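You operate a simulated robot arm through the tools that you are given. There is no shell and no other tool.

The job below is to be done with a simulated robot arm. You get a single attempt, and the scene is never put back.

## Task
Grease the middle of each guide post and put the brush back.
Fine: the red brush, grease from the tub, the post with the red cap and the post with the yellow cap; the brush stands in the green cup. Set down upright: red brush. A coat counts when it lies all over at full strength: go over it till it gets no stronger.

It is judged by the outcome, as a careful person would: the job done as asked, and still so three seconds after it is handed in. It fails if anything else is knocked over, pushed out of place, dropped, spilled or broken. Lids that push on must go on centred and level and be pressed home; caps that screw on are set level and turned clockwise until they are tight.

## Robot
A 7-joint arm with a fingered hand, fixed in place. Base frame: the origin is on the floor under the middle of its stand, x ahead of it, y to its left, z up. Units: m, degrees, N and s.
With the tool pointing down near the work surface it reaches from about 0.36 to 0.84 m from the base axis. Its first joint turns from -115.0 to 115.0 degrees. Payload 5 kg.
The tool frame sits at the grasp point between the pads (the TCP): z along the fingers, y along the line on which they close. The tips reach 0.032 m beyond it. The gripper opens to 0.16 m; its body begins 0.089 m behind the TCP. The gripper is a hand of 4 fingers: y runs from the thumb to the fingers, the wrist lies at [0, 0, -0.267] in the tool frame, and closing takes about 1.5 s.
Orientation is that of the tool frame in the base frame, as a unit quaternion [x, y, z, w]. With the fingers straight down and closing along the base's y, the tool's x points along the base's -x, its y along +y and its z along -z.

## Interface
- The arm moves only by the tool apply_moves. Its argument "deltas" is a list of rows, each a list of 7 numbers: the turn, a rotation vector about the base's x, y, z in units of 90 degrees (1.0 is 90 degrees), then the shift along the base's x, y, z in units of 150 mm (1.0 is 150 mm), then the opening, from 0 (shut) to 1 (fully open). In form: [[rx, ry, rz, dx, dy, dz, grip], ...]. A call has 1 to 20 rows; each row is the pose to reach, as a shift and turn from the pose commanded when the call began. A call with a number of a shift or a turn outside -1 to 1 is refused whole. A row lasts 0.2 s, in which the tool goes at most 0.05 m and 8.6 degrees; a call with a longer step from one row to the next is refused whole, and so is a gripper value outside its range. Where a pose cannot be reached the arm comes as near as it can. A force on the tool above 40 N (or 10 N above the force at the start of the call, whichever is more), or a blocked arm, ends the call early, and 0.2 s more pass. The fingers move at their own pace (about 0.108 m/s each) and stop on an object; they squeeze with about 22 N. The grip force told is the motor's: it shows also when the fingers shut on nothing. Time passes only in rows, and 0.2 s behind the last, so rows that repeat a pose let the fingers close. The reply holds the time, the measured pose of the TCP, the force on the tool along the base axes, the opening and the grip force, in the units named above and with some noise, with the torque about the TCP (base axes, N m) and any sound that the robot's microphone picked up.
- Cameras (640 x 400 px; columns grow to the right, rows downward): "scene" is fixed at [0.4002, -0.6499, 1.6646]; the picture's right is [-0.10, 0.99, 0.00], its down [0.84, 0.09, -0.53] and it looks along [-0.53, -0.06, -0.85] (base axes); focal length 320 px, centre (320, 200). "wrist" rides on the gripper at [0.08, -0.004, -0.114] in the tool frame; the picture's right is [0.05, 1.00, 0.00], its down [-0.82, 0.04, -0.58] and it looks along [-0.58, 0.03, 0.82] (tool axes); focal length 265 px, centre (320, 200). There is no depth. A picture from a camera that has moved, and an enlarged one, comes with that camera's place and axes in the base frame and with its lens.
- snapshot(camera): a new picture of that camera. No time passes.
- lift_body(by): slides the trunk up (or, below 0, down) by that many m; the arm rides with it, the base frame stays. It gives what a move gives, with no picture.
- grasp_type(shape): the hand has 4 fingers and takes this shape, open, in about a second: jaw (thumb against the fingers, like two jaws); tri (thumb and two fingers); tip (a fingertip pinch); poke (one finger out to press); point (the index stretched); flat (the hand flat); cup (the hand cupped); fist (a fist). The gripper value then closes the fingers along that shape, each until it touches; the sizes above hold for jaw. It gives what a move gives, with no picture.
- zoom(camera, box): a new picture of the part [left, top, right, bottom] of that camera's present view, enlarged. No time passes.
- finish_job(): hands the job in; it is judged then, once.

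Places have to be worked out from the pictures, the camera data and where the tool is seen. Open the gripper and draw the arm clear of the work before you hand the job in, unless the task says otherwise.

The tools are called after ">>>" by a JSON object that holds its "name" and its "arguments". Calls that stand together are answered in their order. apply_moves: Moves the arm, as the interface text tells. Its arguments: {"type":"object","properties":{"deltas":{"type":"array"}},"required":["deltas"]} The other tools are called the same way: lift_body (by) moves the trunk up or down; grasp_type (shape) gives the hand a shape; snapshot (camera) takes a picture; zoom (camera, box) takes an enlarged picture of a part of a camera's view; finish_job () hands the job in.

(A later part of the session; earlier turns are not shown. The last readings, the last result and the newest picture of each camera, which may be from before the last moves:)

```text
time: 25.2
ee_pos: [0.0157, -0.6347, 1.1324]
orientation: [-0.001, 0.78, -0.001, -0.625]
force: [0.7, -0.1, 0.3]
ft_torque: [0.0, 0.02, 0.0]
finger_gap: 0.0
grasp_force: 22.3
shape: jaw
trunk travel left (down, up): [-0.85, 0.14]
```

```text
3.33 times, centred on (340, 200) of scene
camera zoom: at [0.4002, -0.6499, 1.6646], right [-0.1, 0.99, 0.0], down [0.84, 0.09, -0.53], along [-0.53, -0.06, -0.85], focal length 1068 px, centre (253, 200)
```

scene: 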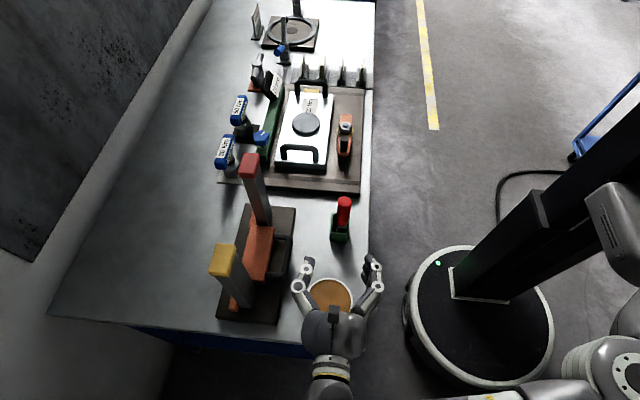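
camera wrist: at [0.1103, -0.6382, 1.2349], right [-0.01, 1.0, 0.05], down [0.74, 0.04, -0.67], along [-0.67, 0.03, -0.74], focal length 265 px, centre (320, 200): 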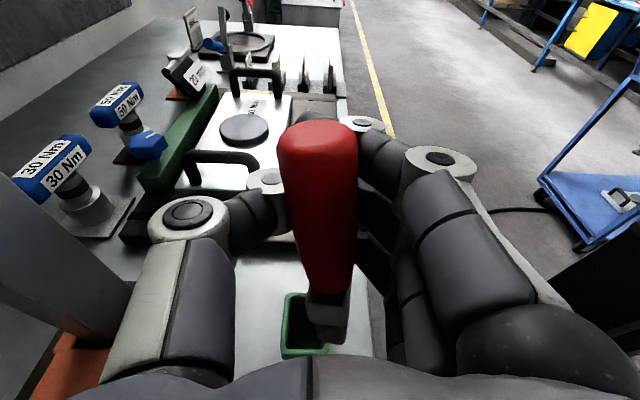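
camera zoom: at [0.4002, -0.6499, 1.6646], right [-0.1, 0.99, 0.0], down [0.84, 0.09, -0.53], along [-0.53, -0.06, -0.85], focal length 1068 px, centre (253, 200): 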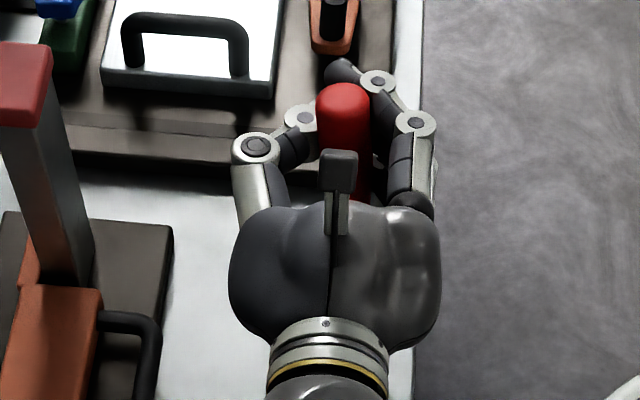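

The brush is out of the cup but seems to have shifted a little in the grip. I'll zoom in to judge its direction in the hand.

>>> {"name": "zoom", "arguments": {"camera": "wrist", "box": [220, 90, 440, 390]}}

>>> {"name": "snapshot", "arguments": {"camera": "scene"}}

```text
1.33 times, centred on (330, 240) of wrist
camera zoom: at [0.1103, -0.6382, 1.2349], right [-0.01, 1.0, 0.05], down [0.74, 0.04, -0.67], along [-0.67, 0.03, -0.74], focal length 354 px, centre (307, 147)
```

zoom: 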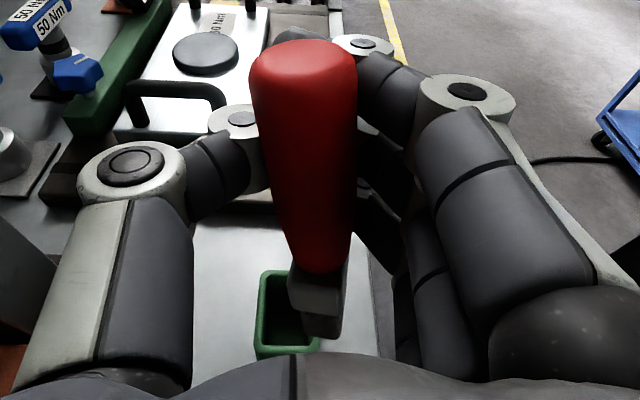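

```text
taken
```

scene: 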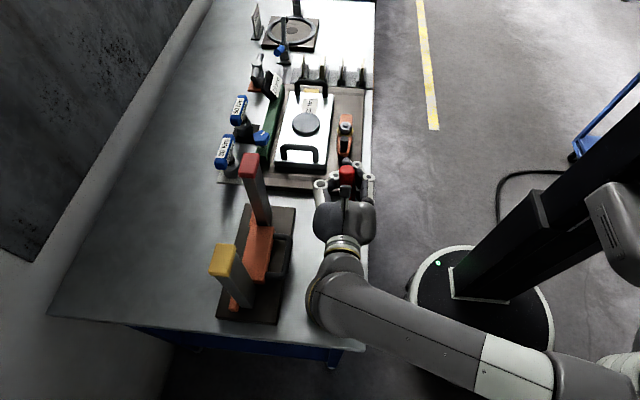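

The handle settled parallel to the finger row (bristle tip roughly 0.108 m below the TCP), which is a stable hold. Next I'll level the hand so the brush is vertical, move over the tub and yaw the hand so the wrist comes inward.

>>> {"name": "apply_moves", "arguments": {"deltas": [[0, 0.04, 0, 0.2, 0, 0, 0], [0, 0.08, 0, 0.4, 0, 0, 0], [0, 0.12, 0, 0.6, 0, 0, 0], [0, 0.139, 0, 0.8, 0, 0, 0], [0, 0.139, 0, 0.9, 0, 0, 0], [0, 0.139, 0, 0.9, 0, 0, 0]]}}

>>> {"name": "apply_moves", "arguments": {"deltas": [[0, 0, 0.08, 0.06, -0.05, 0, 0], [0, 0, 0.16, 0.12, -0.1, 0, 0], [0, 0, 0.24, 0.18, -0.15, 0, 0], [0, 0, 0.32, 0.24, -0.2, 0, 0], [0, 0, 0.4, 0.3, -0.25, 0, 0], [0, 0, 0.444, 0.35, -0.267, 0, 0], [0, 0, 0.444, 0.35, -0.267, 0, 0]]}}

>>> {"name": "snapshot", "arguments": {"camera": "wrist"}}

>>> {"name": "snapshot", "arguments": {"camera": "scene"}}

```text
time: 26.6
ee_pos: [0.151, -0.6341, 1.1316]
orientation: [0.0, 0.708, 0.0, -0.706]
force: [-0.7, 0.7, -0.6]
ft_torque: [0.0, -0.01, 0.0]
finger_gap: 0.0
grasp_force: 22.2
shape: jaw
trunk travel left (down, up): [-0.85, 0.14]
```

```text
time: 28.2
ee_pos: [0.2043, -0.6752, 1.1303]
orientation: [-0.242, 0.665, -0.242, -0.664]
force: [-0.4, -0.4, -0.9]
ft_torque: [0.0, 0.02, -0.03]
finger_gap: 0.0
grasp_force: 22.0
shape: jaw
trunk travel left (down, up): [-0.85, 0.14]
```

```text
taken
camera wrist: at [0.2942, -0.6041, 1.211], right [-0.64, 0.76, 0.05], down [0.42, 0.4, -0.81], along [-0.64, -0.5, -0.58], focal length 265 px, centre (320, 200)
```

wrist: 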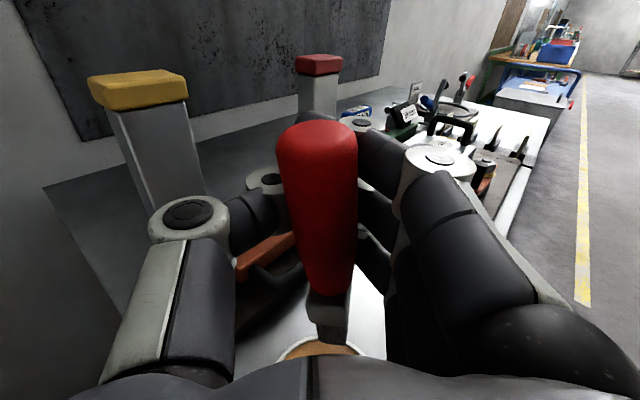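

```text
taken
```

scene: 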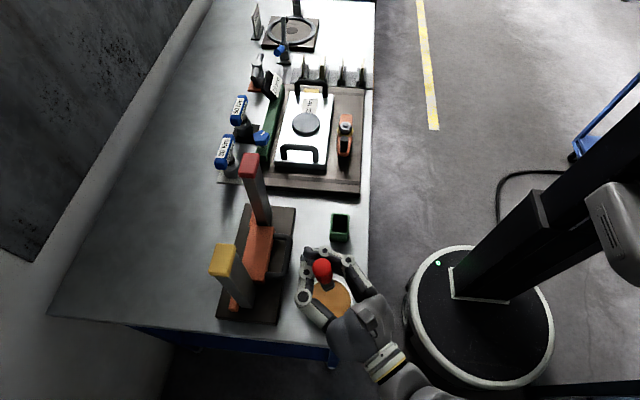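

The brush held steady through the turn, and it is now over the tub. I'll zoom in on both views to find the bristle tip relative to the tub.

>>> {"name": "zoom", "arguments": {"camera": "scene", "box": [280, 220, 400, 340]}}

>>> {"name": "zoom", "arguments": {"camera": "wrist", "box": [240, 240, 420, 400]}}

```text
3.33 times, centred on (340, 280) of scene
camera zoom: at [0.4002, -0.6499, 1.6646], right [-0.1, 0.99, 0.0], down [0.84, 0.09, -0.53], along [-0.53, -0.06, -0.85], focal length 1068 px, centre (253, -67)
```

zoom: 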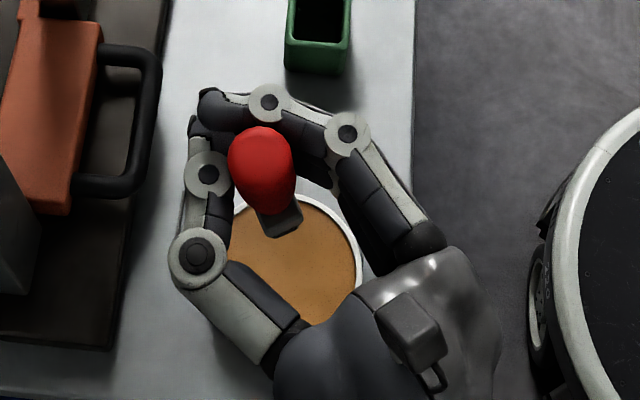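

```text
2.50 times, centred on (330, 320) of wrist
camera zoom: at [0.2942, -0.6041, 1.211], right [-0.64, 0.76, 0.05], down [0.42, 0.4, -0.81], along [-0.64, -0.5, -0.58], focal length 664 px, centre (295, -100)
```

zoom: 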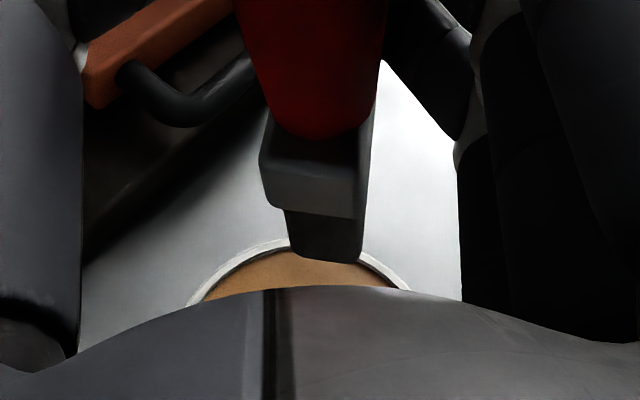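

The bristle tip triangulates to about (0.207, -0.653, 1.015), right above the tub centre. I'll lower it to just below the expected grease surface near z 0.92.

>>> {"name": "apply_moves", "arguments": {"deltas": [[0, 0, 0, 0, 0, -0.15, 0], [0, 0, 0, 0, 0, -0.3, 0], [0, 0, 0, 0, 0, -0.45, 0], [0, 0, 0, 0, 0, -0.55, 0], [0, 0, 0, 0, 0, -0.63, 0], [0, 0, 0, 0, 0, -0.63, 0]]}}

>>> {"name": "zoom", "arguments": {"camera": "scene", "box": [280, 240, 400, 360]}}

>>> {"name": "zoom", "arguments": {"camera": "wrist", "box": [240, 240, 420, 400]}}

```text
time: 29.6
ee_pos: [0.2069, -0.6751, 1.0398]
orientation: [-0.242, 0.667, -0.245, -0.661]
force: [-0.3, 0.4, -0.3]
ft_torque: [-0.06, 0.01, 0.0]
finger_gap: 0.0
grasp_force: 22.4
shape: jaw
trunk travel left (down, up): [-0.85, 0.14]
```

```text
3.33 times, centred on (340, 300) of scene
camera zoom: at [0.4002, -0.6499, 1.6646], right [-0.1, 0.99, 0.0], down [0.84, 0.09, -0.53], along [-0.53, -0.06, -0.85], focal length 1068 px, centre (253, -133)
```

zoom: 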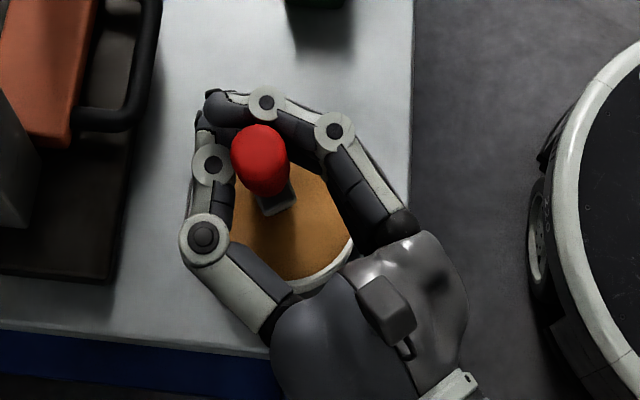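

```text
2.50 times, centred on (330, 320) of wrist
camera zoom: at [0.2956, -0.6042, 1.1194], right [-0.64, 0.76, 0.04], down [0.42, 0.4, -0.81], along [-0.64, -0.5, -0.58], focal length 664 px, centre (295, -100)
```

zoom: 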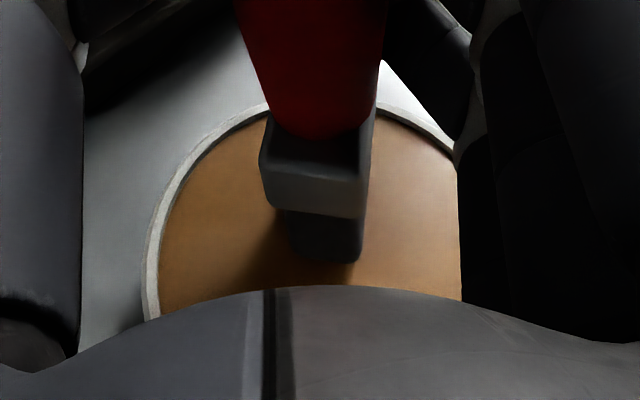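

The tip is just above the grease now. I'll lower another 13 mm in small steps and check force and picture.

>>> {"name": "apply_moves", "arguments": {"deltas": [[0, 0, 0, 0, 0, -0.03, 0], [0, 0, 0, 0, 0, -0.06, 0], [0, 0, 0, 0, 0, -0.09, 0], [0, 0, 0, 0, 0, -0.09, 0]]}}

>>> {"name": "zoom", "arguments": {"camera": "wrist", "box": [240, 240, 420, 400]}}

```text
time: 30.6
ee_pos: [0.2151, -0.6756, 1.034]
orientation: [-0.237, 0.675, -0.25, -0.653]
force: [-1.1, -0.2, 5.0]
ft_torque: [0.12, 0.02, 0.01]
finger_gap: 0.0001
grasp_force: 22.0
shape: jaw
trunk travel left (down, up): [-0.85, 0.14]
```

```text
2.50 times, centred on (330, 320) of wrist
camera zoom: at [0.3026, -0.6036, 1.1159], right [-0.65, 0.76, 0.02], down [0.44, 0.4, -0.8], along [-0.62, -0.51, -0.6], focal length 664 px, centre (295, -100)
```

zoom: 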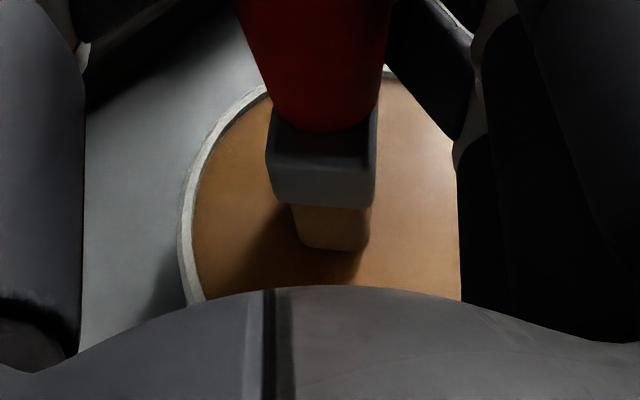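

The bristles turned grease-coloured, so the brush is loaded, with 5 N contact on the grease. The pose drifted about 8 mm in x though, so I'll raise the brush and check the scene for any arm contact.

>>> {"name": "apply_moves", "arguments": {"deltas": [[0, 0, 0, 0, 0, 0.1, 0], [0, 0, 0, 0, 0, 0.3, 0], [0, 0, 0, 0, 0, 0.5, 0], [0, 0, 0, 0, 0, 0.7, 0], [0, 0, 0, 0, 0, 0.7, 0]]}}

>>> {"name": "snapshot", "arguments": {"camera": "scene"}}

>>> {"name": "snapshot", "arguments": {"camera": "wrist"}}

```text
time: 31.8
ee_pos: [0.2024, -0.6742, 1.1287]
orientation: [-0.242, 0.665, -0.242, -0.664]
force: [-0.4, -0.5, -0.3]
ft_torque: [-0.04, 0.03, 0.02]
finger_gap: 0.0001
grasp_force: 22.0
shape: jaw
trunk travel left (down, up): [-0.85, 0.14]
```

```text
taken
```

scene: 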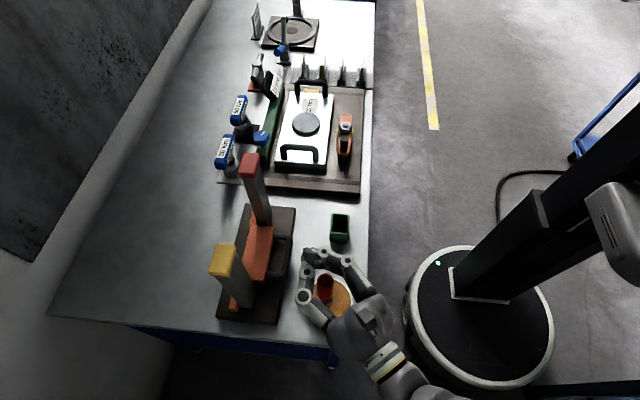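

```text
taken
camera wrist: at [0.2935, -0.6043, 1.2091], right [-0.64, 0.77, 0.05], down [0.42, 0.4, -0.81], along [-0.64, -0.5, -0.58], focal length 265 px, centre (320, 200)
```

wrist: 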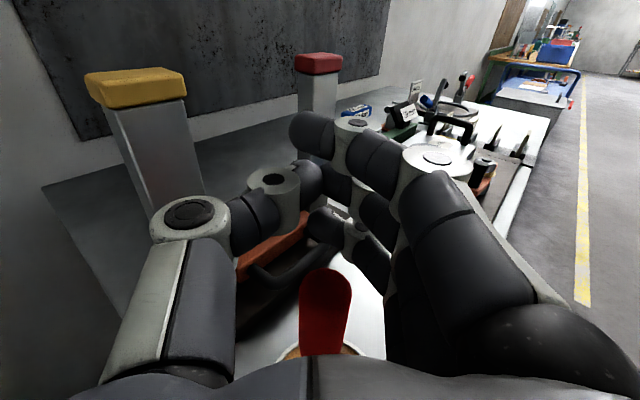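

The red handle now appears below the fingers, so the brush has slipped out of the grip on the way up. I'll zoom in to see whether it is standing in the tub or still partly held.

>>> {"name": "zoom", "arguments": {"camera": "scene", "box": [290, 240, 390, 340]}}

>>> {"name": "zoom", "arguments": {"camera": "wrist", "box": [220, 180, 420, 380]}}

```text
4.00 times, centred on (340, 290) of scene
camera zoom: at [0.4002, -0.6499, 1.6646], right [-0.1, 0.99, 0.0], down [0.84, 0.09, -0.53], along [-0.53, -0.06, -0.85], focal length 1282 px, centre (240, -160)
```

zoom: 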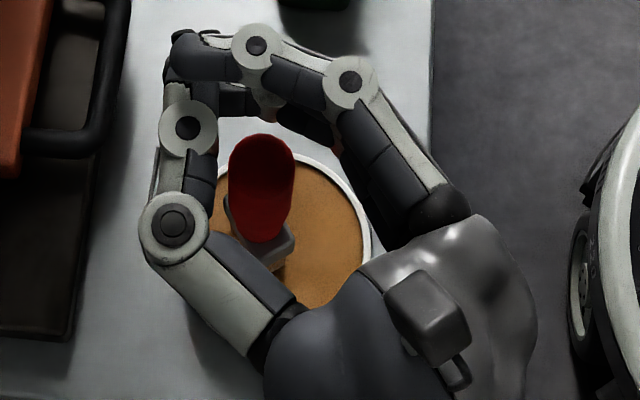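

```text
2.00 times, centred on (320, 280) of wrist
camera zoom: at [0.2935, -0.6043, 1.2091], right [-0.64, 0.77, 0.05], down [0.42, 0.4, -0.81], along [-0.64, -0.5, -0.58], focal length 531 px, centre (320, 40)
```

zoom: 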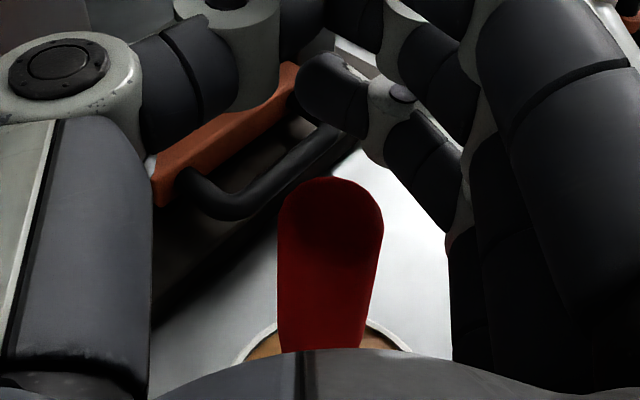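

Comparing both views, the brush is standing upright on the grease in the tub with its top near z 1.08, just below the fingers. I'll raise the closed hand straight up, away from it, without touching it.

>>> {"name": "apply_moves", "arguments": {"deltas": [[0, 0, 0, 0, 0, 0.1, 0], [0, 0, 0, 0, 0, 0.3, 0], [0, 0, 0, 0, 0, 0.55, 0], [0, 0, 0, 0, 0, 0.8, 0], [0, 0, 0, 0, 0, 0.8, 0]]}}

>>> {"name": "zoom", "arguments": {"camera": "scene", "box": [280, 230, 390, 340]}}

>>> {"name": "snapshot", "arguments": {"camera": "wrist"}}

```text
time: 33.0
ee_pos: [0.2037, -0.6753, 1.2484]
orientation: [-0.243, 0.665, -0.242, -0.663]
force: [0.0, -0.8, -0.4]
ft_torque: [0.01, 0.0, -0.01]
finger_gap: 0.0
grasp_force: 22.1
shape: jaw
trunk travel left (down, up): [-0.85, 0.14]
```

```text
3.64 times, centred on (335, 285) of scene
camera zoom: at [0.4002, -0.6499, 1.6646], right [-0.1, 0.99, 0.0], down [0.84, 0.09, -0.53], along [-0.53, -0.06, -0.85], focal length 1165 px, centre (266, -109)
```

zoom: 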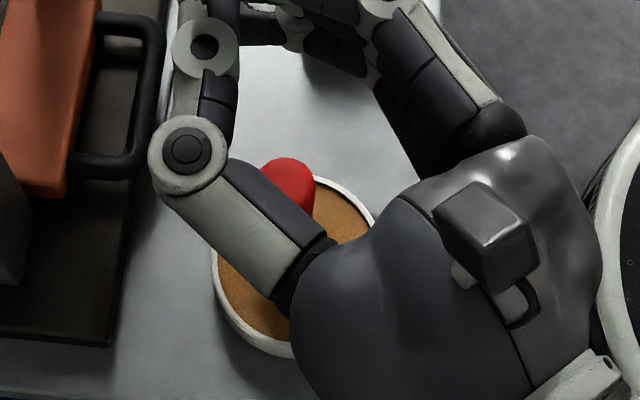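

```text
taken
camera wrist: at [0.2944, -0.6052, 1.329], right [-0.64, 0.77, 0.05], down [0.42, 0.4, -0.81], along [-0.64, -0.5, -0.58], focal length 265 px, centre (320, 200)
```

wrist: 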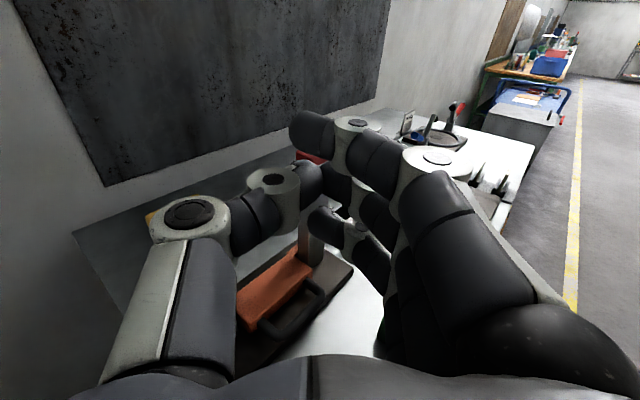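

The brush is still standing on its own in the tub. Before re-gripping, I'll try the "tri" shape in free space here and see how the fingers close.

>>> {"name": "grasp_type", "arguments": {"shape": "tri"}}

>>> {"name": "snapshot", "arguments": {"camera": "wrist"}}

>>> {"name": "zoom", "arguments": {"camera": "scene", "box": [270, 180, 410, 340]}}

```text
time: 33.9
ee_pos: [0.204, -0.6765, 1.2484]
orientation: [-0.241, 0.665, -0.241, -0.664]
force: [0.8, 0.3, 1.2]
ft_torque: [0.02, 0.0, 0.0]
finger_gap: 0.1603
grasp_force: 0.0
shape: tri
trunk travel left (down, up): [-0.85, 0.14]
```

```text
taken
camera wrist: at [0.2943, -0.605, 1.3288], right [-0.64, 0.77, 0.05], down [0.42, 0.4, -0.81], along [-0.64, -0.5, -0.58], focal length 265 px, centre (320, 200)
```

wrist: 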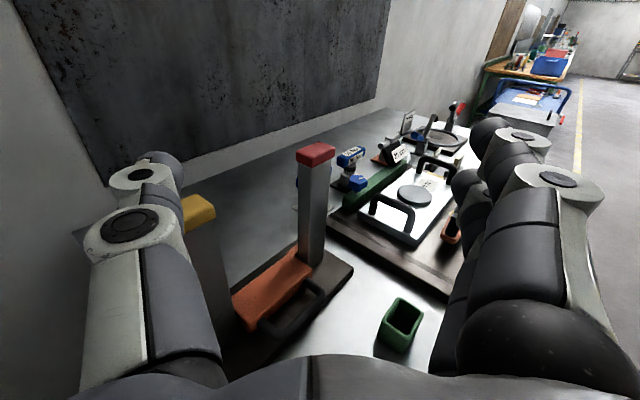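

```text
2.50 times, centred on (340, 260) of scene
camera zoom: at [0.4002, -0.6499, 1.6646], right [-0.1, 0.99, 0.0], down [0.84, 0.09, -0.53], along [-0.53, -0.06, -0.85], focal length 801 px, centre (270, 50)
```

zoom: 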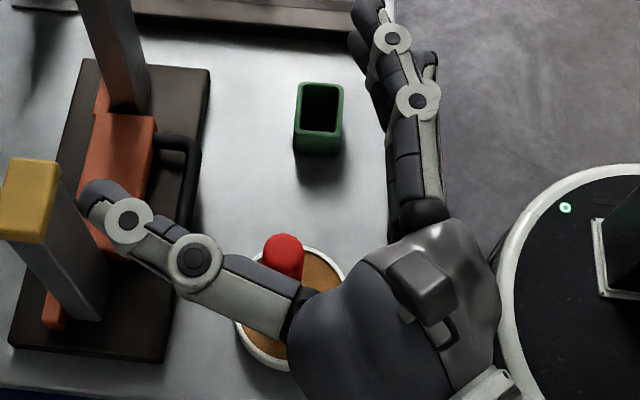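

In "tri" the hand opens wide with clear space around it. I'll close it partway in free space to see how thumb and two fingers meet.

>>> {"name": "apply_moves", "arguments": {"deltas": [[0, 0, 0, 0, 0, 0, 0.8], [0, 0, 0, 0, 0, 0, 0.6], [0, 0, 0, 0, 0, 0, 0.4], [0, 0, 0, 0, 0, 0, 0.3], [0, 0, 0, 0, 0, 0, 0.2], [0, 0, 0, 0, 0, 0, 0.2], [0, 0, 0, 0, 0, 0, 0.2]]}}

>>> {"name": "snapshot", "arguments": {"camera": "wrist"}}

>>> {"name": "zoom", "arguments": {"camera": "scene", "box": [270, 180, 410, 340]}}

```text
time: 35.5
ee_pos: [0.204, -0.6746, 1.2489]
orientation: [-0.242, 0.665, -0.242, -0.664]
force: [0.1, 0.9, 0.4]
ft_torque: [0.0, -0.03, -0.02]
finger_gap: 0.0325
grasp_force: 0.1
shape: tri
trunk travel left (down, up): [-0.85, 0.14]
```

```text
taken
camera wrist: at [0.2943, -0.605, 1.3288], right [-0.64, 0.77, 0.05], down [0.42, 0.4, -0.81], along [-0.64, -0.5, -0.58], focal length 265 px, centre (320, 200)
```

wrist: 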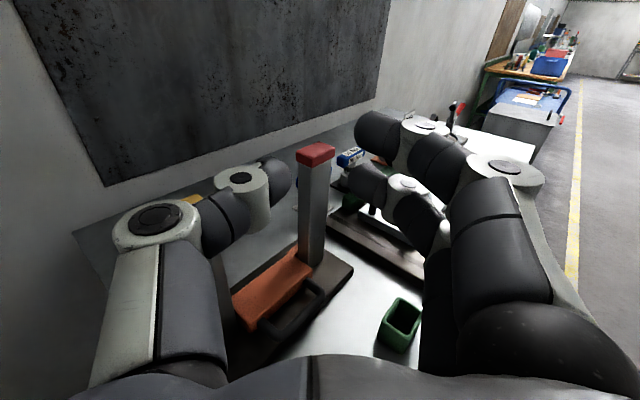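

```text
2.50 times, centred on (340, 260) of scene
camera zoom: at [0.4002, -0.6499, 1.6646], right [-0.1, 0.99, 0.0], down [0.84, 0.09, -0.53], along [-0.53, -0.06, -0.85], focal length 801 px, centre (270, 50)
```

zoom: 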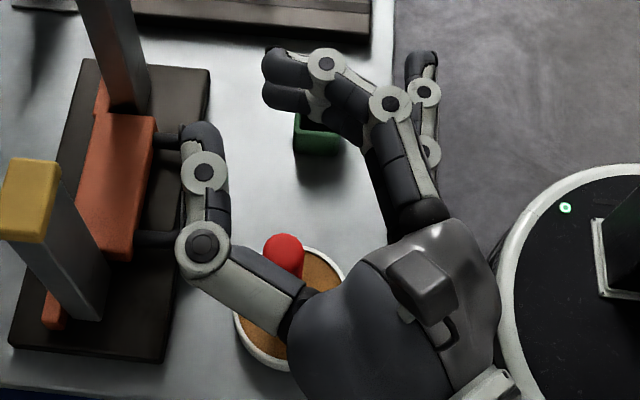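

In "tri" the curled fingertips meet about 28 mm beyond the TCP, which explains why a handle at the TCP sits loosely in a pocket. I'll test the "fist" shape too, since a power grip around the handle may be much firmer.

>>> {"name": "grasp_type", "arguments": {"shape": "fist"}}

>>> {"name": "snapshot", "arguments": {"camera": "wrist"}}

>>> {"name": "zoom", "arguments": {"camera": "scene", "box": [270, 180, 410, 340]}}

```text
time: 36.4
ee_pos: [0.2042, -0.6757, 1.2484]
orientation: [-0.242, 0.665, -0.242, -0.664]
force: [-0.3, -0.2, 0.0]
ft_torque: [0.0, 0.01, 0.01]
finger_gap: 0.0
grasp_force: 0.1
shape: fist
trunk travel left (down, up): [-0.85, 0.14]
```

```text
taken
camera wrist: at [0.2943, -0.605, 1.3288], right [-0.64, 0.77, 0.05], down [0.42, 0.4, -0.81], along [-0.64, -0.5, -0.58], focal length 265 px, centre (320, 200)
```

wrist: 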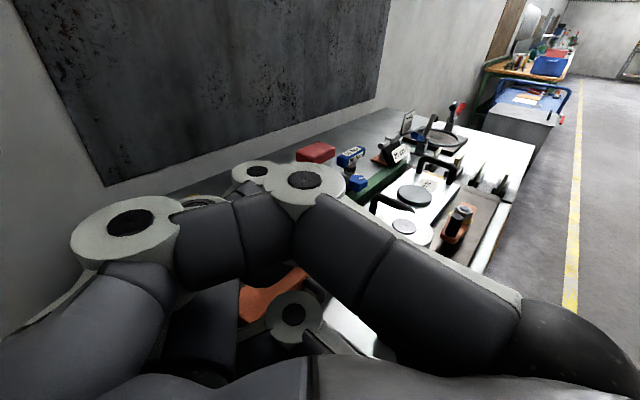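

```text
2.50 times, centred on (340, 260) of scene
camera zoom: at [0.4002, -0.6499, 1.6646], right [-0.1, 0.99, 0.0], down [0.84, 0.09, -0.53], along [-0.53, -0.06, -0.85], focal length 801 px, centre (270, 50)
```

zoom: 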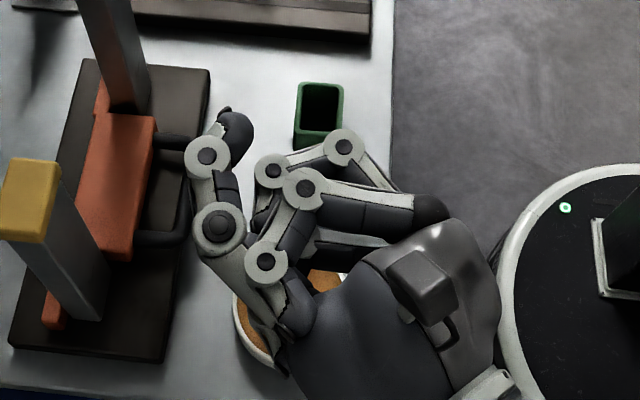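

"Fist" starts already curled, so it can't take a handle. I'll look at the "tip" pinch next.

>>> {"name": "grasp_type", "arguments": {"shape": "tip"}}

>>> {"name": "apply_moves", "arguments": {"deltas": [[0, 0, 0, 0, 0, 0, 0.8], [0, 0, 0, 0, 0, 0, 0.6], [0, 0, 0, 0, 0, 0, 0.4], [0, 0, 0, 0, 0, 0, 0.3], [0, 0, 0, 0, 0, 0, 0.2], [0, 0, 0, 0, 0, 0, 0.2], [0, 0, 0, 0, 0, 0, 0.2]]}}

>>> {"name": "snapshot", "arguments": {"camera": "wrist"}}

>>> {"name": "zoom", "arguments": {"camera": "scene", "box": [270, 180, 410, 340]}}

```text
time: 37.3
ee_pos: [0.2043, -0.6765, 1.2488]
orientation: [-0.243, 0.665, -0.242, -0.663]
force: [0.9, -0.3, -0.6]
ft_torque: [0.03, 0.0, 0.01]
finger_gap: 0.1598
grasp_force: 0.0
shape: tip
trunk travel left (down, up): [-0.85, 0.14]
```

```text
time: 38.9
ee_pos: [0.2047, -0.6754, 1.249]
orientation: [-0.241, 0.665, -0.241, -0.664]
force: [0.3, -0.7, -1.1]
ft_torque: [0.03, 0.0, -0.05]
finger_gap: 0.0326
grasp_force: 0.1
shape: tip
trunk travel left (down, up): [-0.85, 0.14]
```

```text
taken
camera wrist: at [0.2943, -0.605, 1.3288], right [-0.64, 0.77, 0.05], down [0.42, 0.4, -0.81], along [-0.64, -0.5, -0.58], focal length 265 px, centre (320, 200)
```

wrist: 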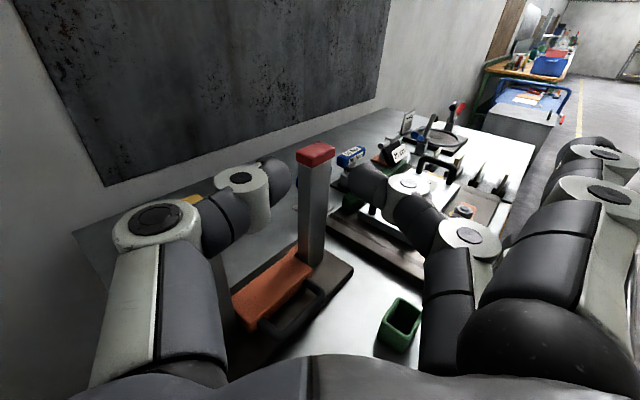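

```text
2.50 times, centred on (340, 260) of scene
camera zoom: at [0.4002, -0.6499, 1.6646], right [-0.1, 0.99, 0.0], down [0.84, 0.09, -0.53], along [-0.53, -0.06, -0.85], focal length 801 px, centre (270, 50)
```

zoom: 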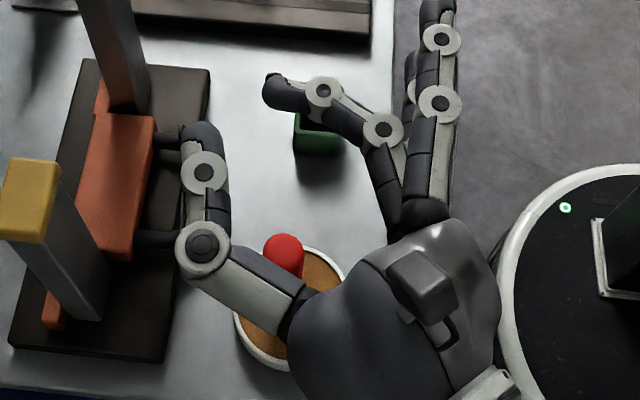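

"Tip" uses only the middle finger, so "jaw" with the handle about 25 mm beyond the TCP, right between the fingertips, should give the firmest side pinch. I'll go back to jaw and back the hand off along its axis before lowering it.

>>> {"name": "grasp_type", "arguments": {"shape": "jaw"}}

>>> {"name": "apply_moves", "arguments": {"deltas": [[0, 0, 0, 0.2, 0.18, 0, 1], [0, 0, 0, 0.4, 0.36, 0, 1], [0, 0, 0, 0.6, 0.54, 0, 1], [0, 0, 0, 0.787, 0.707, 0, 1], [0, 0, 0, 0.787, 0.707, 0, 1]]}}

>>> {"name": "snapshot", "arguments": {"camera": "wrist"}}

>>> {"name": "snapshot", "arguments": {"camera": "scene"}}

```text
time: 39.8
ee_pos: [0.2034, -0.6753, 1.2501]
orientation: [-0.242, 0.665, -0.242, -0.664]
force: [0.6, -0.5, -0.5]
ft_torque: [0.0, -0.02, -0.01]
finger_gap: 0.1599
grasp_force: 0.1
shape: jaw
trunk travel left (down, up): [-0.85, 0.14]
```

```text
time: 41.0
ee_pos: [0.3219, -0.5696, 1.2473]
orientation: [-0.242, 0.665, -0.242, -0.664]
force: [0.7, 0.2, -0.3]
ft_torque: [0.03, 0.01, -0.01]
finger_gap: 0.16
grasp_force: 0.2
shape: jaw
trunk travel left (down, up): [-0.85, 0.14]
```

```text
taken
camera wrist: at [0.4121, -0.4989, 1.3274], right [-0.64, 0.77, 0.05], down [0.42, 0.4, -0.81], along [-0.64, -0.5, -0.58], focal length 265 px, centre (320, 200)
```

wrist: 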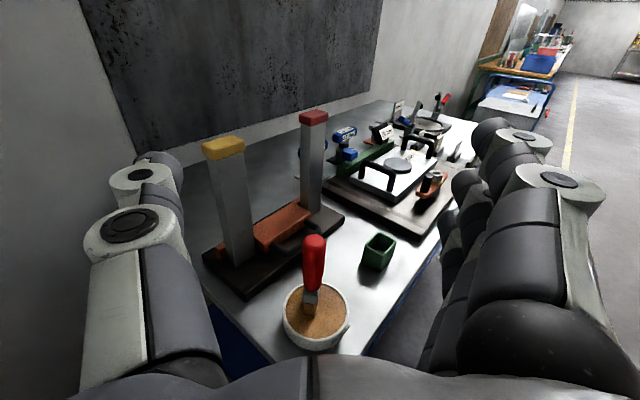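

```text
taken
```

scene: 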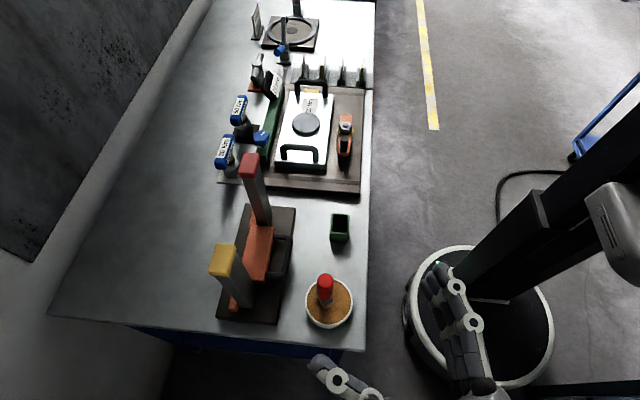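

The brush stands upright in the tub, and this view also shows both posts well. I'll zoom in to measure both.

>>> {"name": "zoom", "arguments": {"camera": "wrist", "box": [260, 220, 380, 360]}}

>>> {"name": "zoom", "arguments": {"camera": "scene", "box": [295, 260, 365, 340]}}

>>> {"name": "zoom", "arguments": {"camera": "wrist", "box": [190, 100, 370, 300]}}

```text
2.86 times, centred on (320, 290) of wrist
camera zoom: at [0.4121, -0.4989, 1.3274], right [-0.64, 0.77, 0.05], down [0.42, 0.4, -0.81], along [-0.64, -0.5, -0.58], focal length 758 px, centre (320, -57)
```

zoom: 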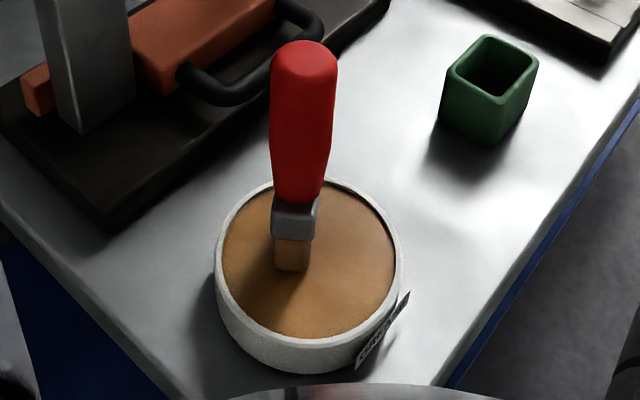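

```text
5.00 times, centred on (330, 300) of scene
camera zoom: at [0.4002, -0.6499, 1.6646], right [-0.1, 0.99, 0.0], down [0.84, 0.09, -0.53], along [-0.53, -0.06, -0.85], focal length 1602 px, centre (270, -300)
```

zoom: 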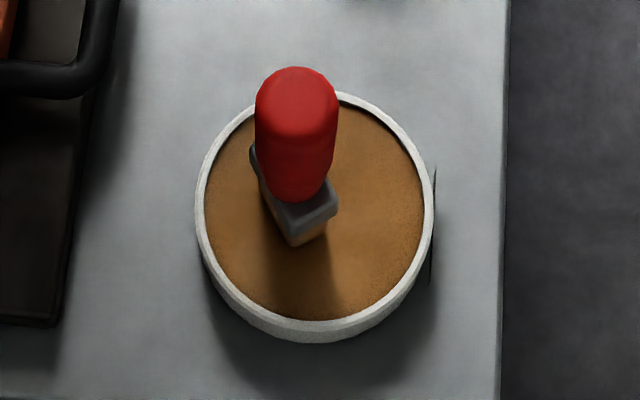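

```text
2.00 times, centred on (280, 200) of wrist
camera zoom: at [0.4121, -0.4989, 1.3274], right [-0.64, 0.77, 0.05], down [0.42, 0.4, -0.81], along [-0.64, -0.5, -0.58], focal length 531 px, centre (400, 200)
```

zoom: 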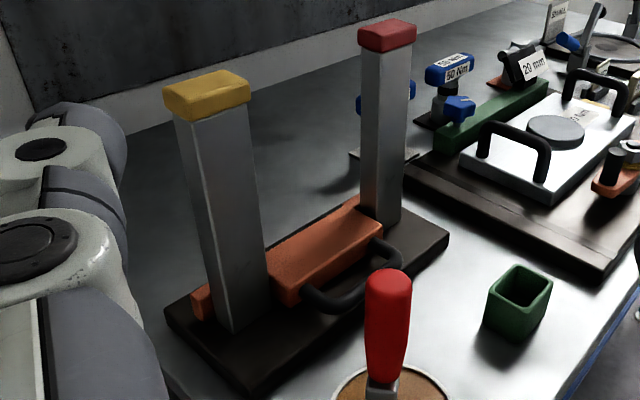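

The handle is nearly vertical at about (0.213, -0.661), from z 0.985 to 1.08, and the loaded bristles stand on the grease. I'll lower the open hand at this backed-off position to z 1.031.

>>> {"name": "apply_moves", "arguments": {"deltas": [[0, 0, 0, 0, 0, -0.25, 1], [0, 0, 0, 0, 0, -0.5, 1], [0, 0, 0, 0, 0, -0.75, 1], [0, 0, 0, 0, 0, -1.0, 1], [0, 0, 0, 0, 0, -1.0, 1]]}}

>>> {"name": "apply_moves", "arguments": {"deltas": [[0, 0, 0, 0, 0, -0.15, 0.8], [0, 0, 0, 0, 0, -0.3, 0.7], [0, 0, 0, 0, 0, -0.43, 0.6], [0, 0, 0, 0, 0, -0.43, 0.6]]}}

>>> {"name": "snapshot", "arguments": {"camera": "wrist"}}

>>> {"name": "snapshot", "arguments": {"camera": "scene"}}

```text
time: 42.2
ee_pos: [0.3221, -0.5693, 1.0986]
orientation: [-0.241, 0.666, -0.241, -0.664]
force: [0.4, 0.0, 0.0]
ft_torque: [0.0, -0.01, 0.04]
finger_gap: 0.1597
grasp_force: 0.0
shape: jaw
trunk travel left (down, up): [-0.85, 0.14]
```

```text
time: 43.2
ee_pos: [0.3338, -0.5701, 1.0494]
orientation: [-0.234, 0.684, -0.248, -0.645]
force: [-1.4, 0.1, -0.1]
ft_torque: [-0.01, 0.02, -0.02]
finger_gap: 0.0966
grasp_force: 0.1
shape: jaw
trunk travel left (down, up): [-0.85, 0.14]
```

```text
taken
camera wrist: at [0.4186, -0.5, 1.1348], right [-0.64, 0.77, 0.01], down [0.46, 0.4, -0.79], along [-0.61, -0.5, -0.61], focal length 265 px, centre (320, 200)
```

wrist: 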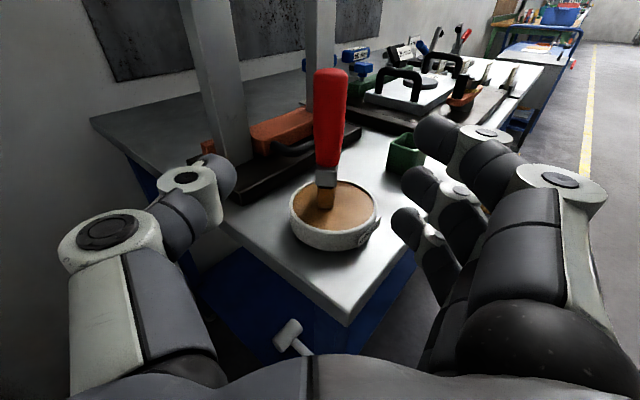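

```text
taken
```

scene: 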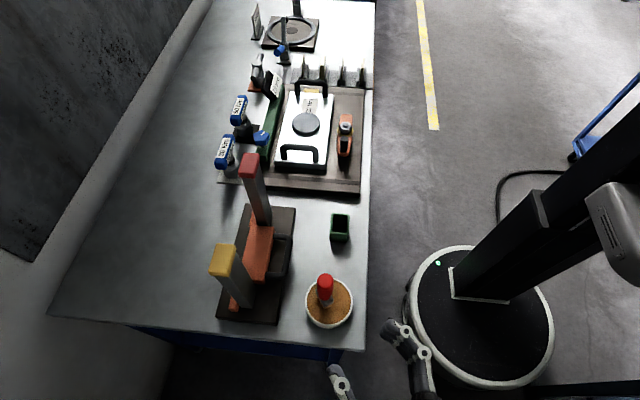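

The hand drifted 12 mm with no outside force, so the arm is near a joint limit at this height. I'll raise the hand 150 mm and then lower the trunk by the same amount to work in a better posture.

>>> {"name": "apply_moves", "arguments": {"deltas": [[0, 0, 0, 0, 0, 0.25, 0.6], [0, 0, 0, 0, 0, 0.5, 0.6], [0, 0, 0, 0, 0, 0.75, 0.6], [0, 0, 0, 0, 0, 1.0, 0.6], [0, 0, 0, 0, 0, 1.0, 0.6]]}}

>>> {"name": "lift_body", "arguments": {"by": -0.15}}

>>> {"name": "snapshot", "arguments": {"camera": "scene"}}

>>> {"name": "snapshot", "arguments": {"camera": "wrist"}}

```text
time: 44.4
ee_pos: [0.3234, -0.5688, 1.1831]
orientation: [-0.242, 0.665, -0.241, -0.665]
force: [-0.1, 0.0, -0.1]
ft_torque: [-0.01, -0.04, -0.01]
finger_gap: 0.0965
grasp_force: 0.0
shape: jaw
trunk travel left (down, up): [-0.85, 0.14]
```

```text
time: 46.1
ee_pos: [0.324, -0.5674, 1.0343]
orientation: [-0.242, 0.665, -0.242, -0.664]
force: [-0.2, -0.3, 0.4]
ft_torque: [-0.02, 0.01, 0.0]
finger_gap: 0.0965
grasp_force: 0.1
shape: jaw
trunk travel left (down, up): [-0.7, 0.29]
```

```text
taken
```

scene: 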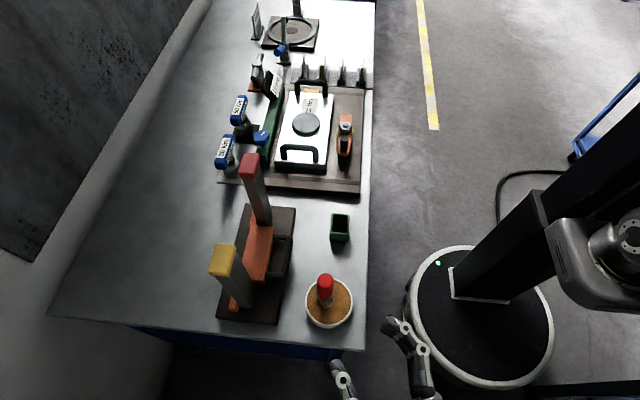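

```text
taken
camera wrist: at [0.4136, -0.4973, 1.1142], right [-0.64, 0.77, 0.05], down [0.42, 0.4, -0.81], along [-0.64, -0.5, -0.58], focal length 265 px, centre (320, 200)
```

wrist: 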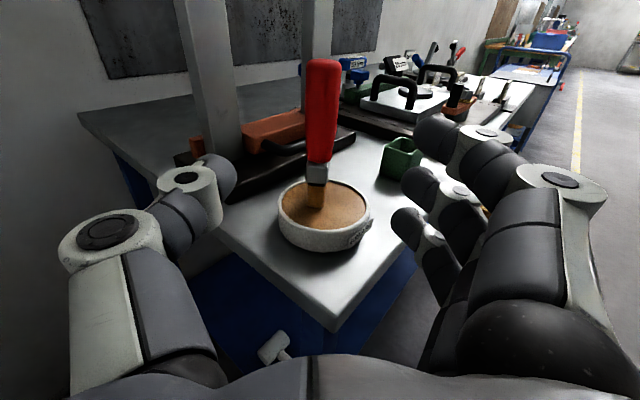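

No drift now; the hand is level at z 1.034 with the handle centred within about 1 mm and 145 mm ahead. I'll advance 119 mm so the handle lies about 26 mm beyond the TCP, between the fingertips.

>>> {"name": "apply_moves", "arguments": {"deltas": [[0, 0, 0, -0.16, -0.133, 0, 0.6], [0, 0, 0, -0.32, -0.266, 0, 0.6], [0, 0, 0, -0.45, -0.374, 0, 0.6], [0, 0, 0, -0.55, -0.457, 0, 0.6], [0, 0, 0, -0.613, -0.509, 0, 0.6], [0, 0, 0, -0.613, -0.509, 0, 0.6]]}}

>>> {"name": "snapshot", "arguments": {"camera": "wrist"}}

>>> {"name": "zoom", "arguments": {"camera": "scene", "box": [280, 240, 400, 360]}}

```text
time: 47.5
ee_pos: [0.2317, -0.6449, 1.0334]
orientation: [-0.243, 0.665, -0.242, -0.664]
force: [0.3, -0.3, 0.1]
ft_torque: [0.01, -0.01, 0.0]
finger_gap: 0.0963
grasp_force: 0.1
shape: jaw
trunk travel left (down, up): [-0.7, 0.29]
```

```text
taken
camera wrist: at [0.3219, -0.5741, 1.1139], right [-0.64, 0.77, 0.05], down [0.42, 0.4, -0.81], along [-0.64, -0.5, -0.58], focal length 265 px, centre (320, 200)
```

wrist: 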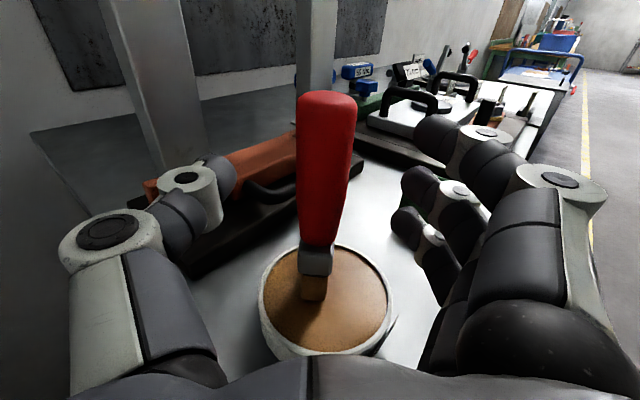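

```text
3.33 times, centred on (340, 300) of scene
camera zoom: at [0.4002, -0.6499, 1.6646], right [-0.1, 0.99, 0.0], down [0.84, 0.09, -0.53], along [-0.53, -0.06, -0.85], focal length 1068 px, centre (253, -133)
```

zoom: 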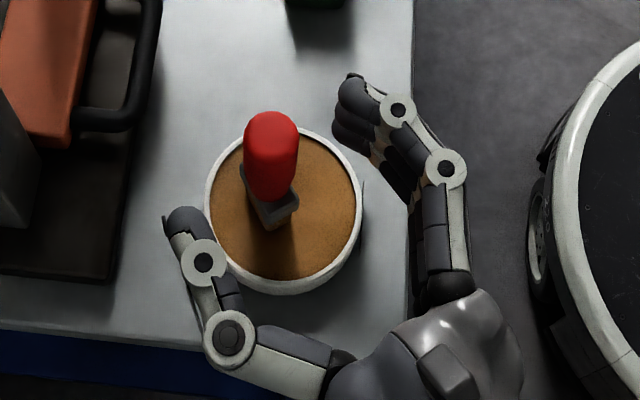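

The handle lies right on the line between thumb and fingertips. I'll close gradually.

>>> {"name": "apply_moves", "arguments": {"deltas": [[0, 0, 0, 0, 0, 0, 0.5], [0, 0, 0, 0, 0, 0, 0.4], [0, 0, 0, 0, 0, 0, 0.3], [0, 0, 0, 0, 0, 0, 0.22], [0, 0, 0, 0, 0, 0, 0.18], [0, 0, 0, 0, 0, 0, 0.14], [0, 0, 0, 0, 0, 0, 0.1], [0, 0, 0, 0, 0, 0, 0.05], [0, 0, 0, 0, 0, 0, 0], [0, 0, 0, 0, 0, 0, 0]]}}

>>> {"name": "snapshot", "arguments": {"camera": "wrist"}}

>>> {"name": "zoom", "arguments": {"camera": "scene", "box": [280, 240, 400, 360]}}

```text
time: 49.8
ee_pos: [0.232, -0.6448, 1.034]
orientation: [-0.242, 0.665, -0.242, -0.664]
force: [-0.8, -0.1, 0.1]
ft_torque: [0.03, 0.01, -0.01]
finger_gap: 0.0242
grasp_force: 22.3
shape: jaw
trunk travel left (down, up): [-0.7, 0.29]
```

```text
taken
camera wrist: at [0.3219, -0.5739, 1.1138], right [-0.64, 0.77, 0.05], down [0.42, 0.4, -0.81], along [-0.64, -0.5, -0.58], focal length 265 px, centre (320, 200)
```

wrist: 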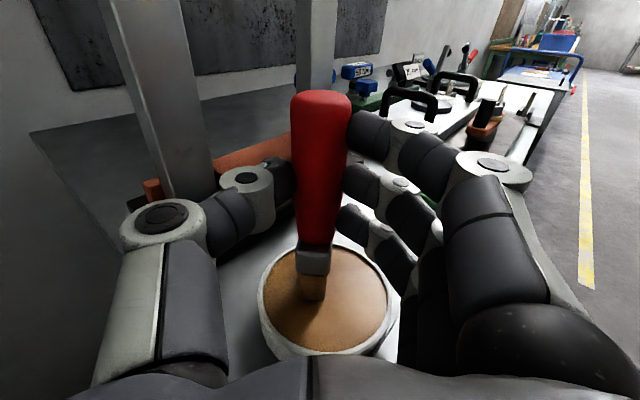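

```text
3.33 times, centred on (340, 300) of scene
camera zoom: at [0.4002, -0.6499, 1.6646], right [-0.1, 0.99, 0.0], down [0.84, 0.09, -0.53], along [-0.53, -0.06, -0.85], focal length 1068 px, centre (253, -133)
```

zoom: 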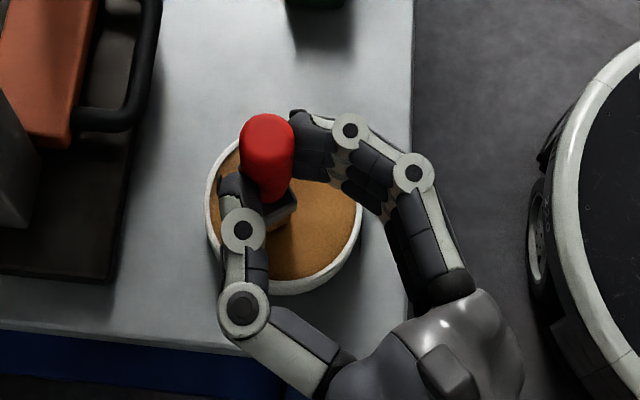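

Now the three fingertips and thumb pinch the handle firmly (gap 24 mm, 22 N) with the brush upright. I'll lift 20 mm to test.

>>> {"name": "apply_moves", "arguments": {"deltas": [[0, 0, 0, 0, 0, 0.04, 0], [0, 0, 0, 0, 0, 0.09, 0], [0, 0, 0, 0, 0, 0.14, 0], [0, 0, 0, 0, 0, 0.14, 0]]}}

>>> {"name": "snapshot", "arguments": {"camera": "wrist"}}

>>> {"name": "zoom", "arguments": {"camera": "scene", "box": [280, 240, 400, 360]}}

```text
time: 50.8
ee_pos: [0.2305, -0.6442, 1.0547]
orientation: [-0.242, 0.665, -0.241, -0.664]
force: [0.1, 0.2, -0.1]
ft_torque: [0.02, -0.03, 0.01]
finger_gap: 0.0241
grasp_force: 21.5
shape: jaw
trunk travel left (down, up): [-0.7, 0.29]
```

```text
taken
camera wrist: at [0.3216, -0.5739, 1.1349], right [-0.64, 0.77, 0.05], down [0.42, 0.4, -0.81], along [-0.64, -0.5, -0.58], focal length 265 px, centre (320, 200)
```

wrist: 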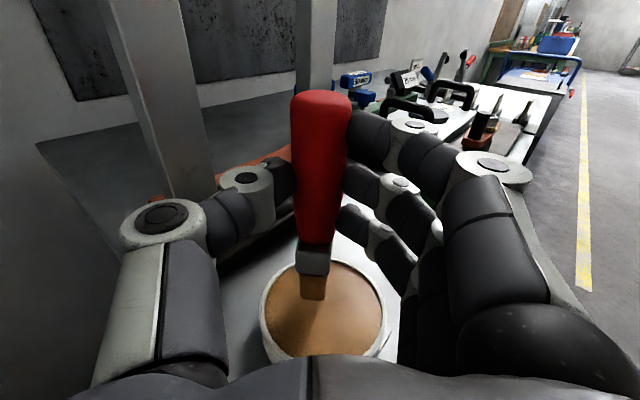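

```text
3.33 times, centred on (340, 300) of scene
camera zoom: at [0.4002, -0.6499, 1.6646], right [-0.1, 0.99, 0.0], down [0.84, 0.09, -0.53], along [-0.53, -0.06, -0.85], focal length 1068 px, centre (253, -133)
```

zoom: 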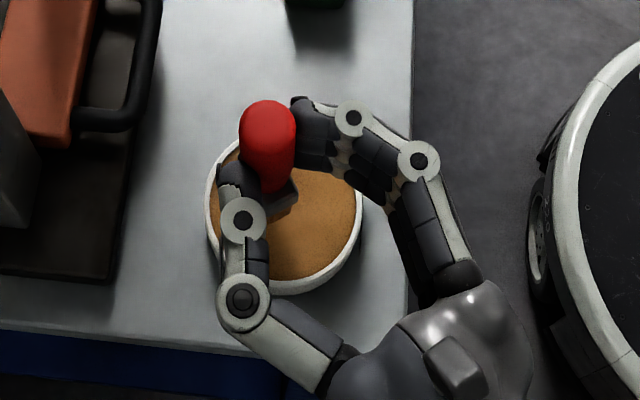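

The pinch holds rigidly, with the bristle tip about 114 mm from the TCP along the brush. I'll carry it up and inward away from the tub, then raise the trunk back for working at the posts.

>>> {"name": "apply_moves", "arguments": {"deltas": [[0, 0, 0, 0, 0, 0.2, 0], [0, 0, 0, 0, 0, 0.4, 0], [0, 0, 0, 0, 0.1, 0.6, 0], [0, 0, 0, 0, 0.25, 0.8, 0], [0, 0, 0, 0, 0.4, 1.0, 0], [0, 0, 0, 0, 0.45, 1.0, 0]]}}

>>> {"name": "lift_body", "arguments": {"by": 0.15}}

>>> {"name": "snapshot", "arguments": {"camera": "wrist"}}

>>> {"name": "snapshot", "arguments": {"camera": "scene"}}

```text
time: 52.1
ee_pos: [0.232, -0.5761, 1.2044]
orientation: [-0.242, 0.665, -0.242, -0.664]
force: [0.2, -0.4, -1.0]
ft_torque: [-0.02, -0.04, 0.03]
finger_gap: 0.0245
grasp_force: 22.6
shape: jaw
trunk travel left (down, up): [-0.7, 0.29]
```

```text
time: 53.9
ee_pos: [0.2319, -0.5777, 1.3552]
orientation: [-0.242, 0.665, -0.242, -0.664]
force: [-0.5, -0.6, -1.5]
ft_torque: [0.01, 0.02, -0.02]
finger_gap: 0.0244
grasp_force: 22.0
shape: jaw
trunk travel left (down, up): [-0.85, 0.14]
```

```text
taken
camera wrist: at [0.3219, -0.5059, 1.434], right [-0.64, 0.77, 0.05], down [0.42, 0.4, -0.81], along [-0.64, -0.5, -0.58], focal length 265 px, centre (320, 200)
```

wrist: 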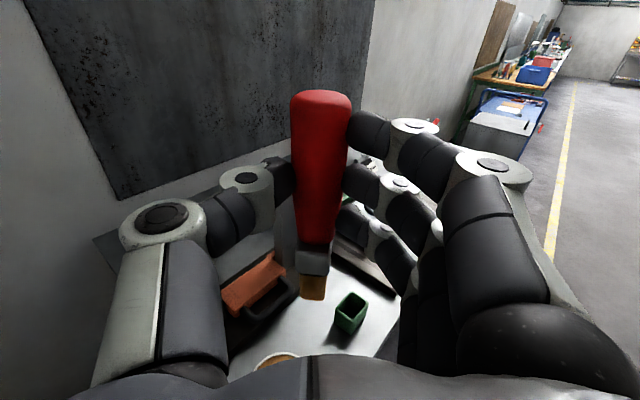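

```text
taken
```

scene: 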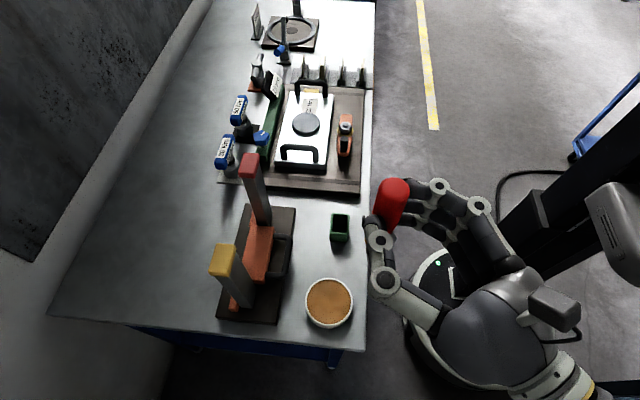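

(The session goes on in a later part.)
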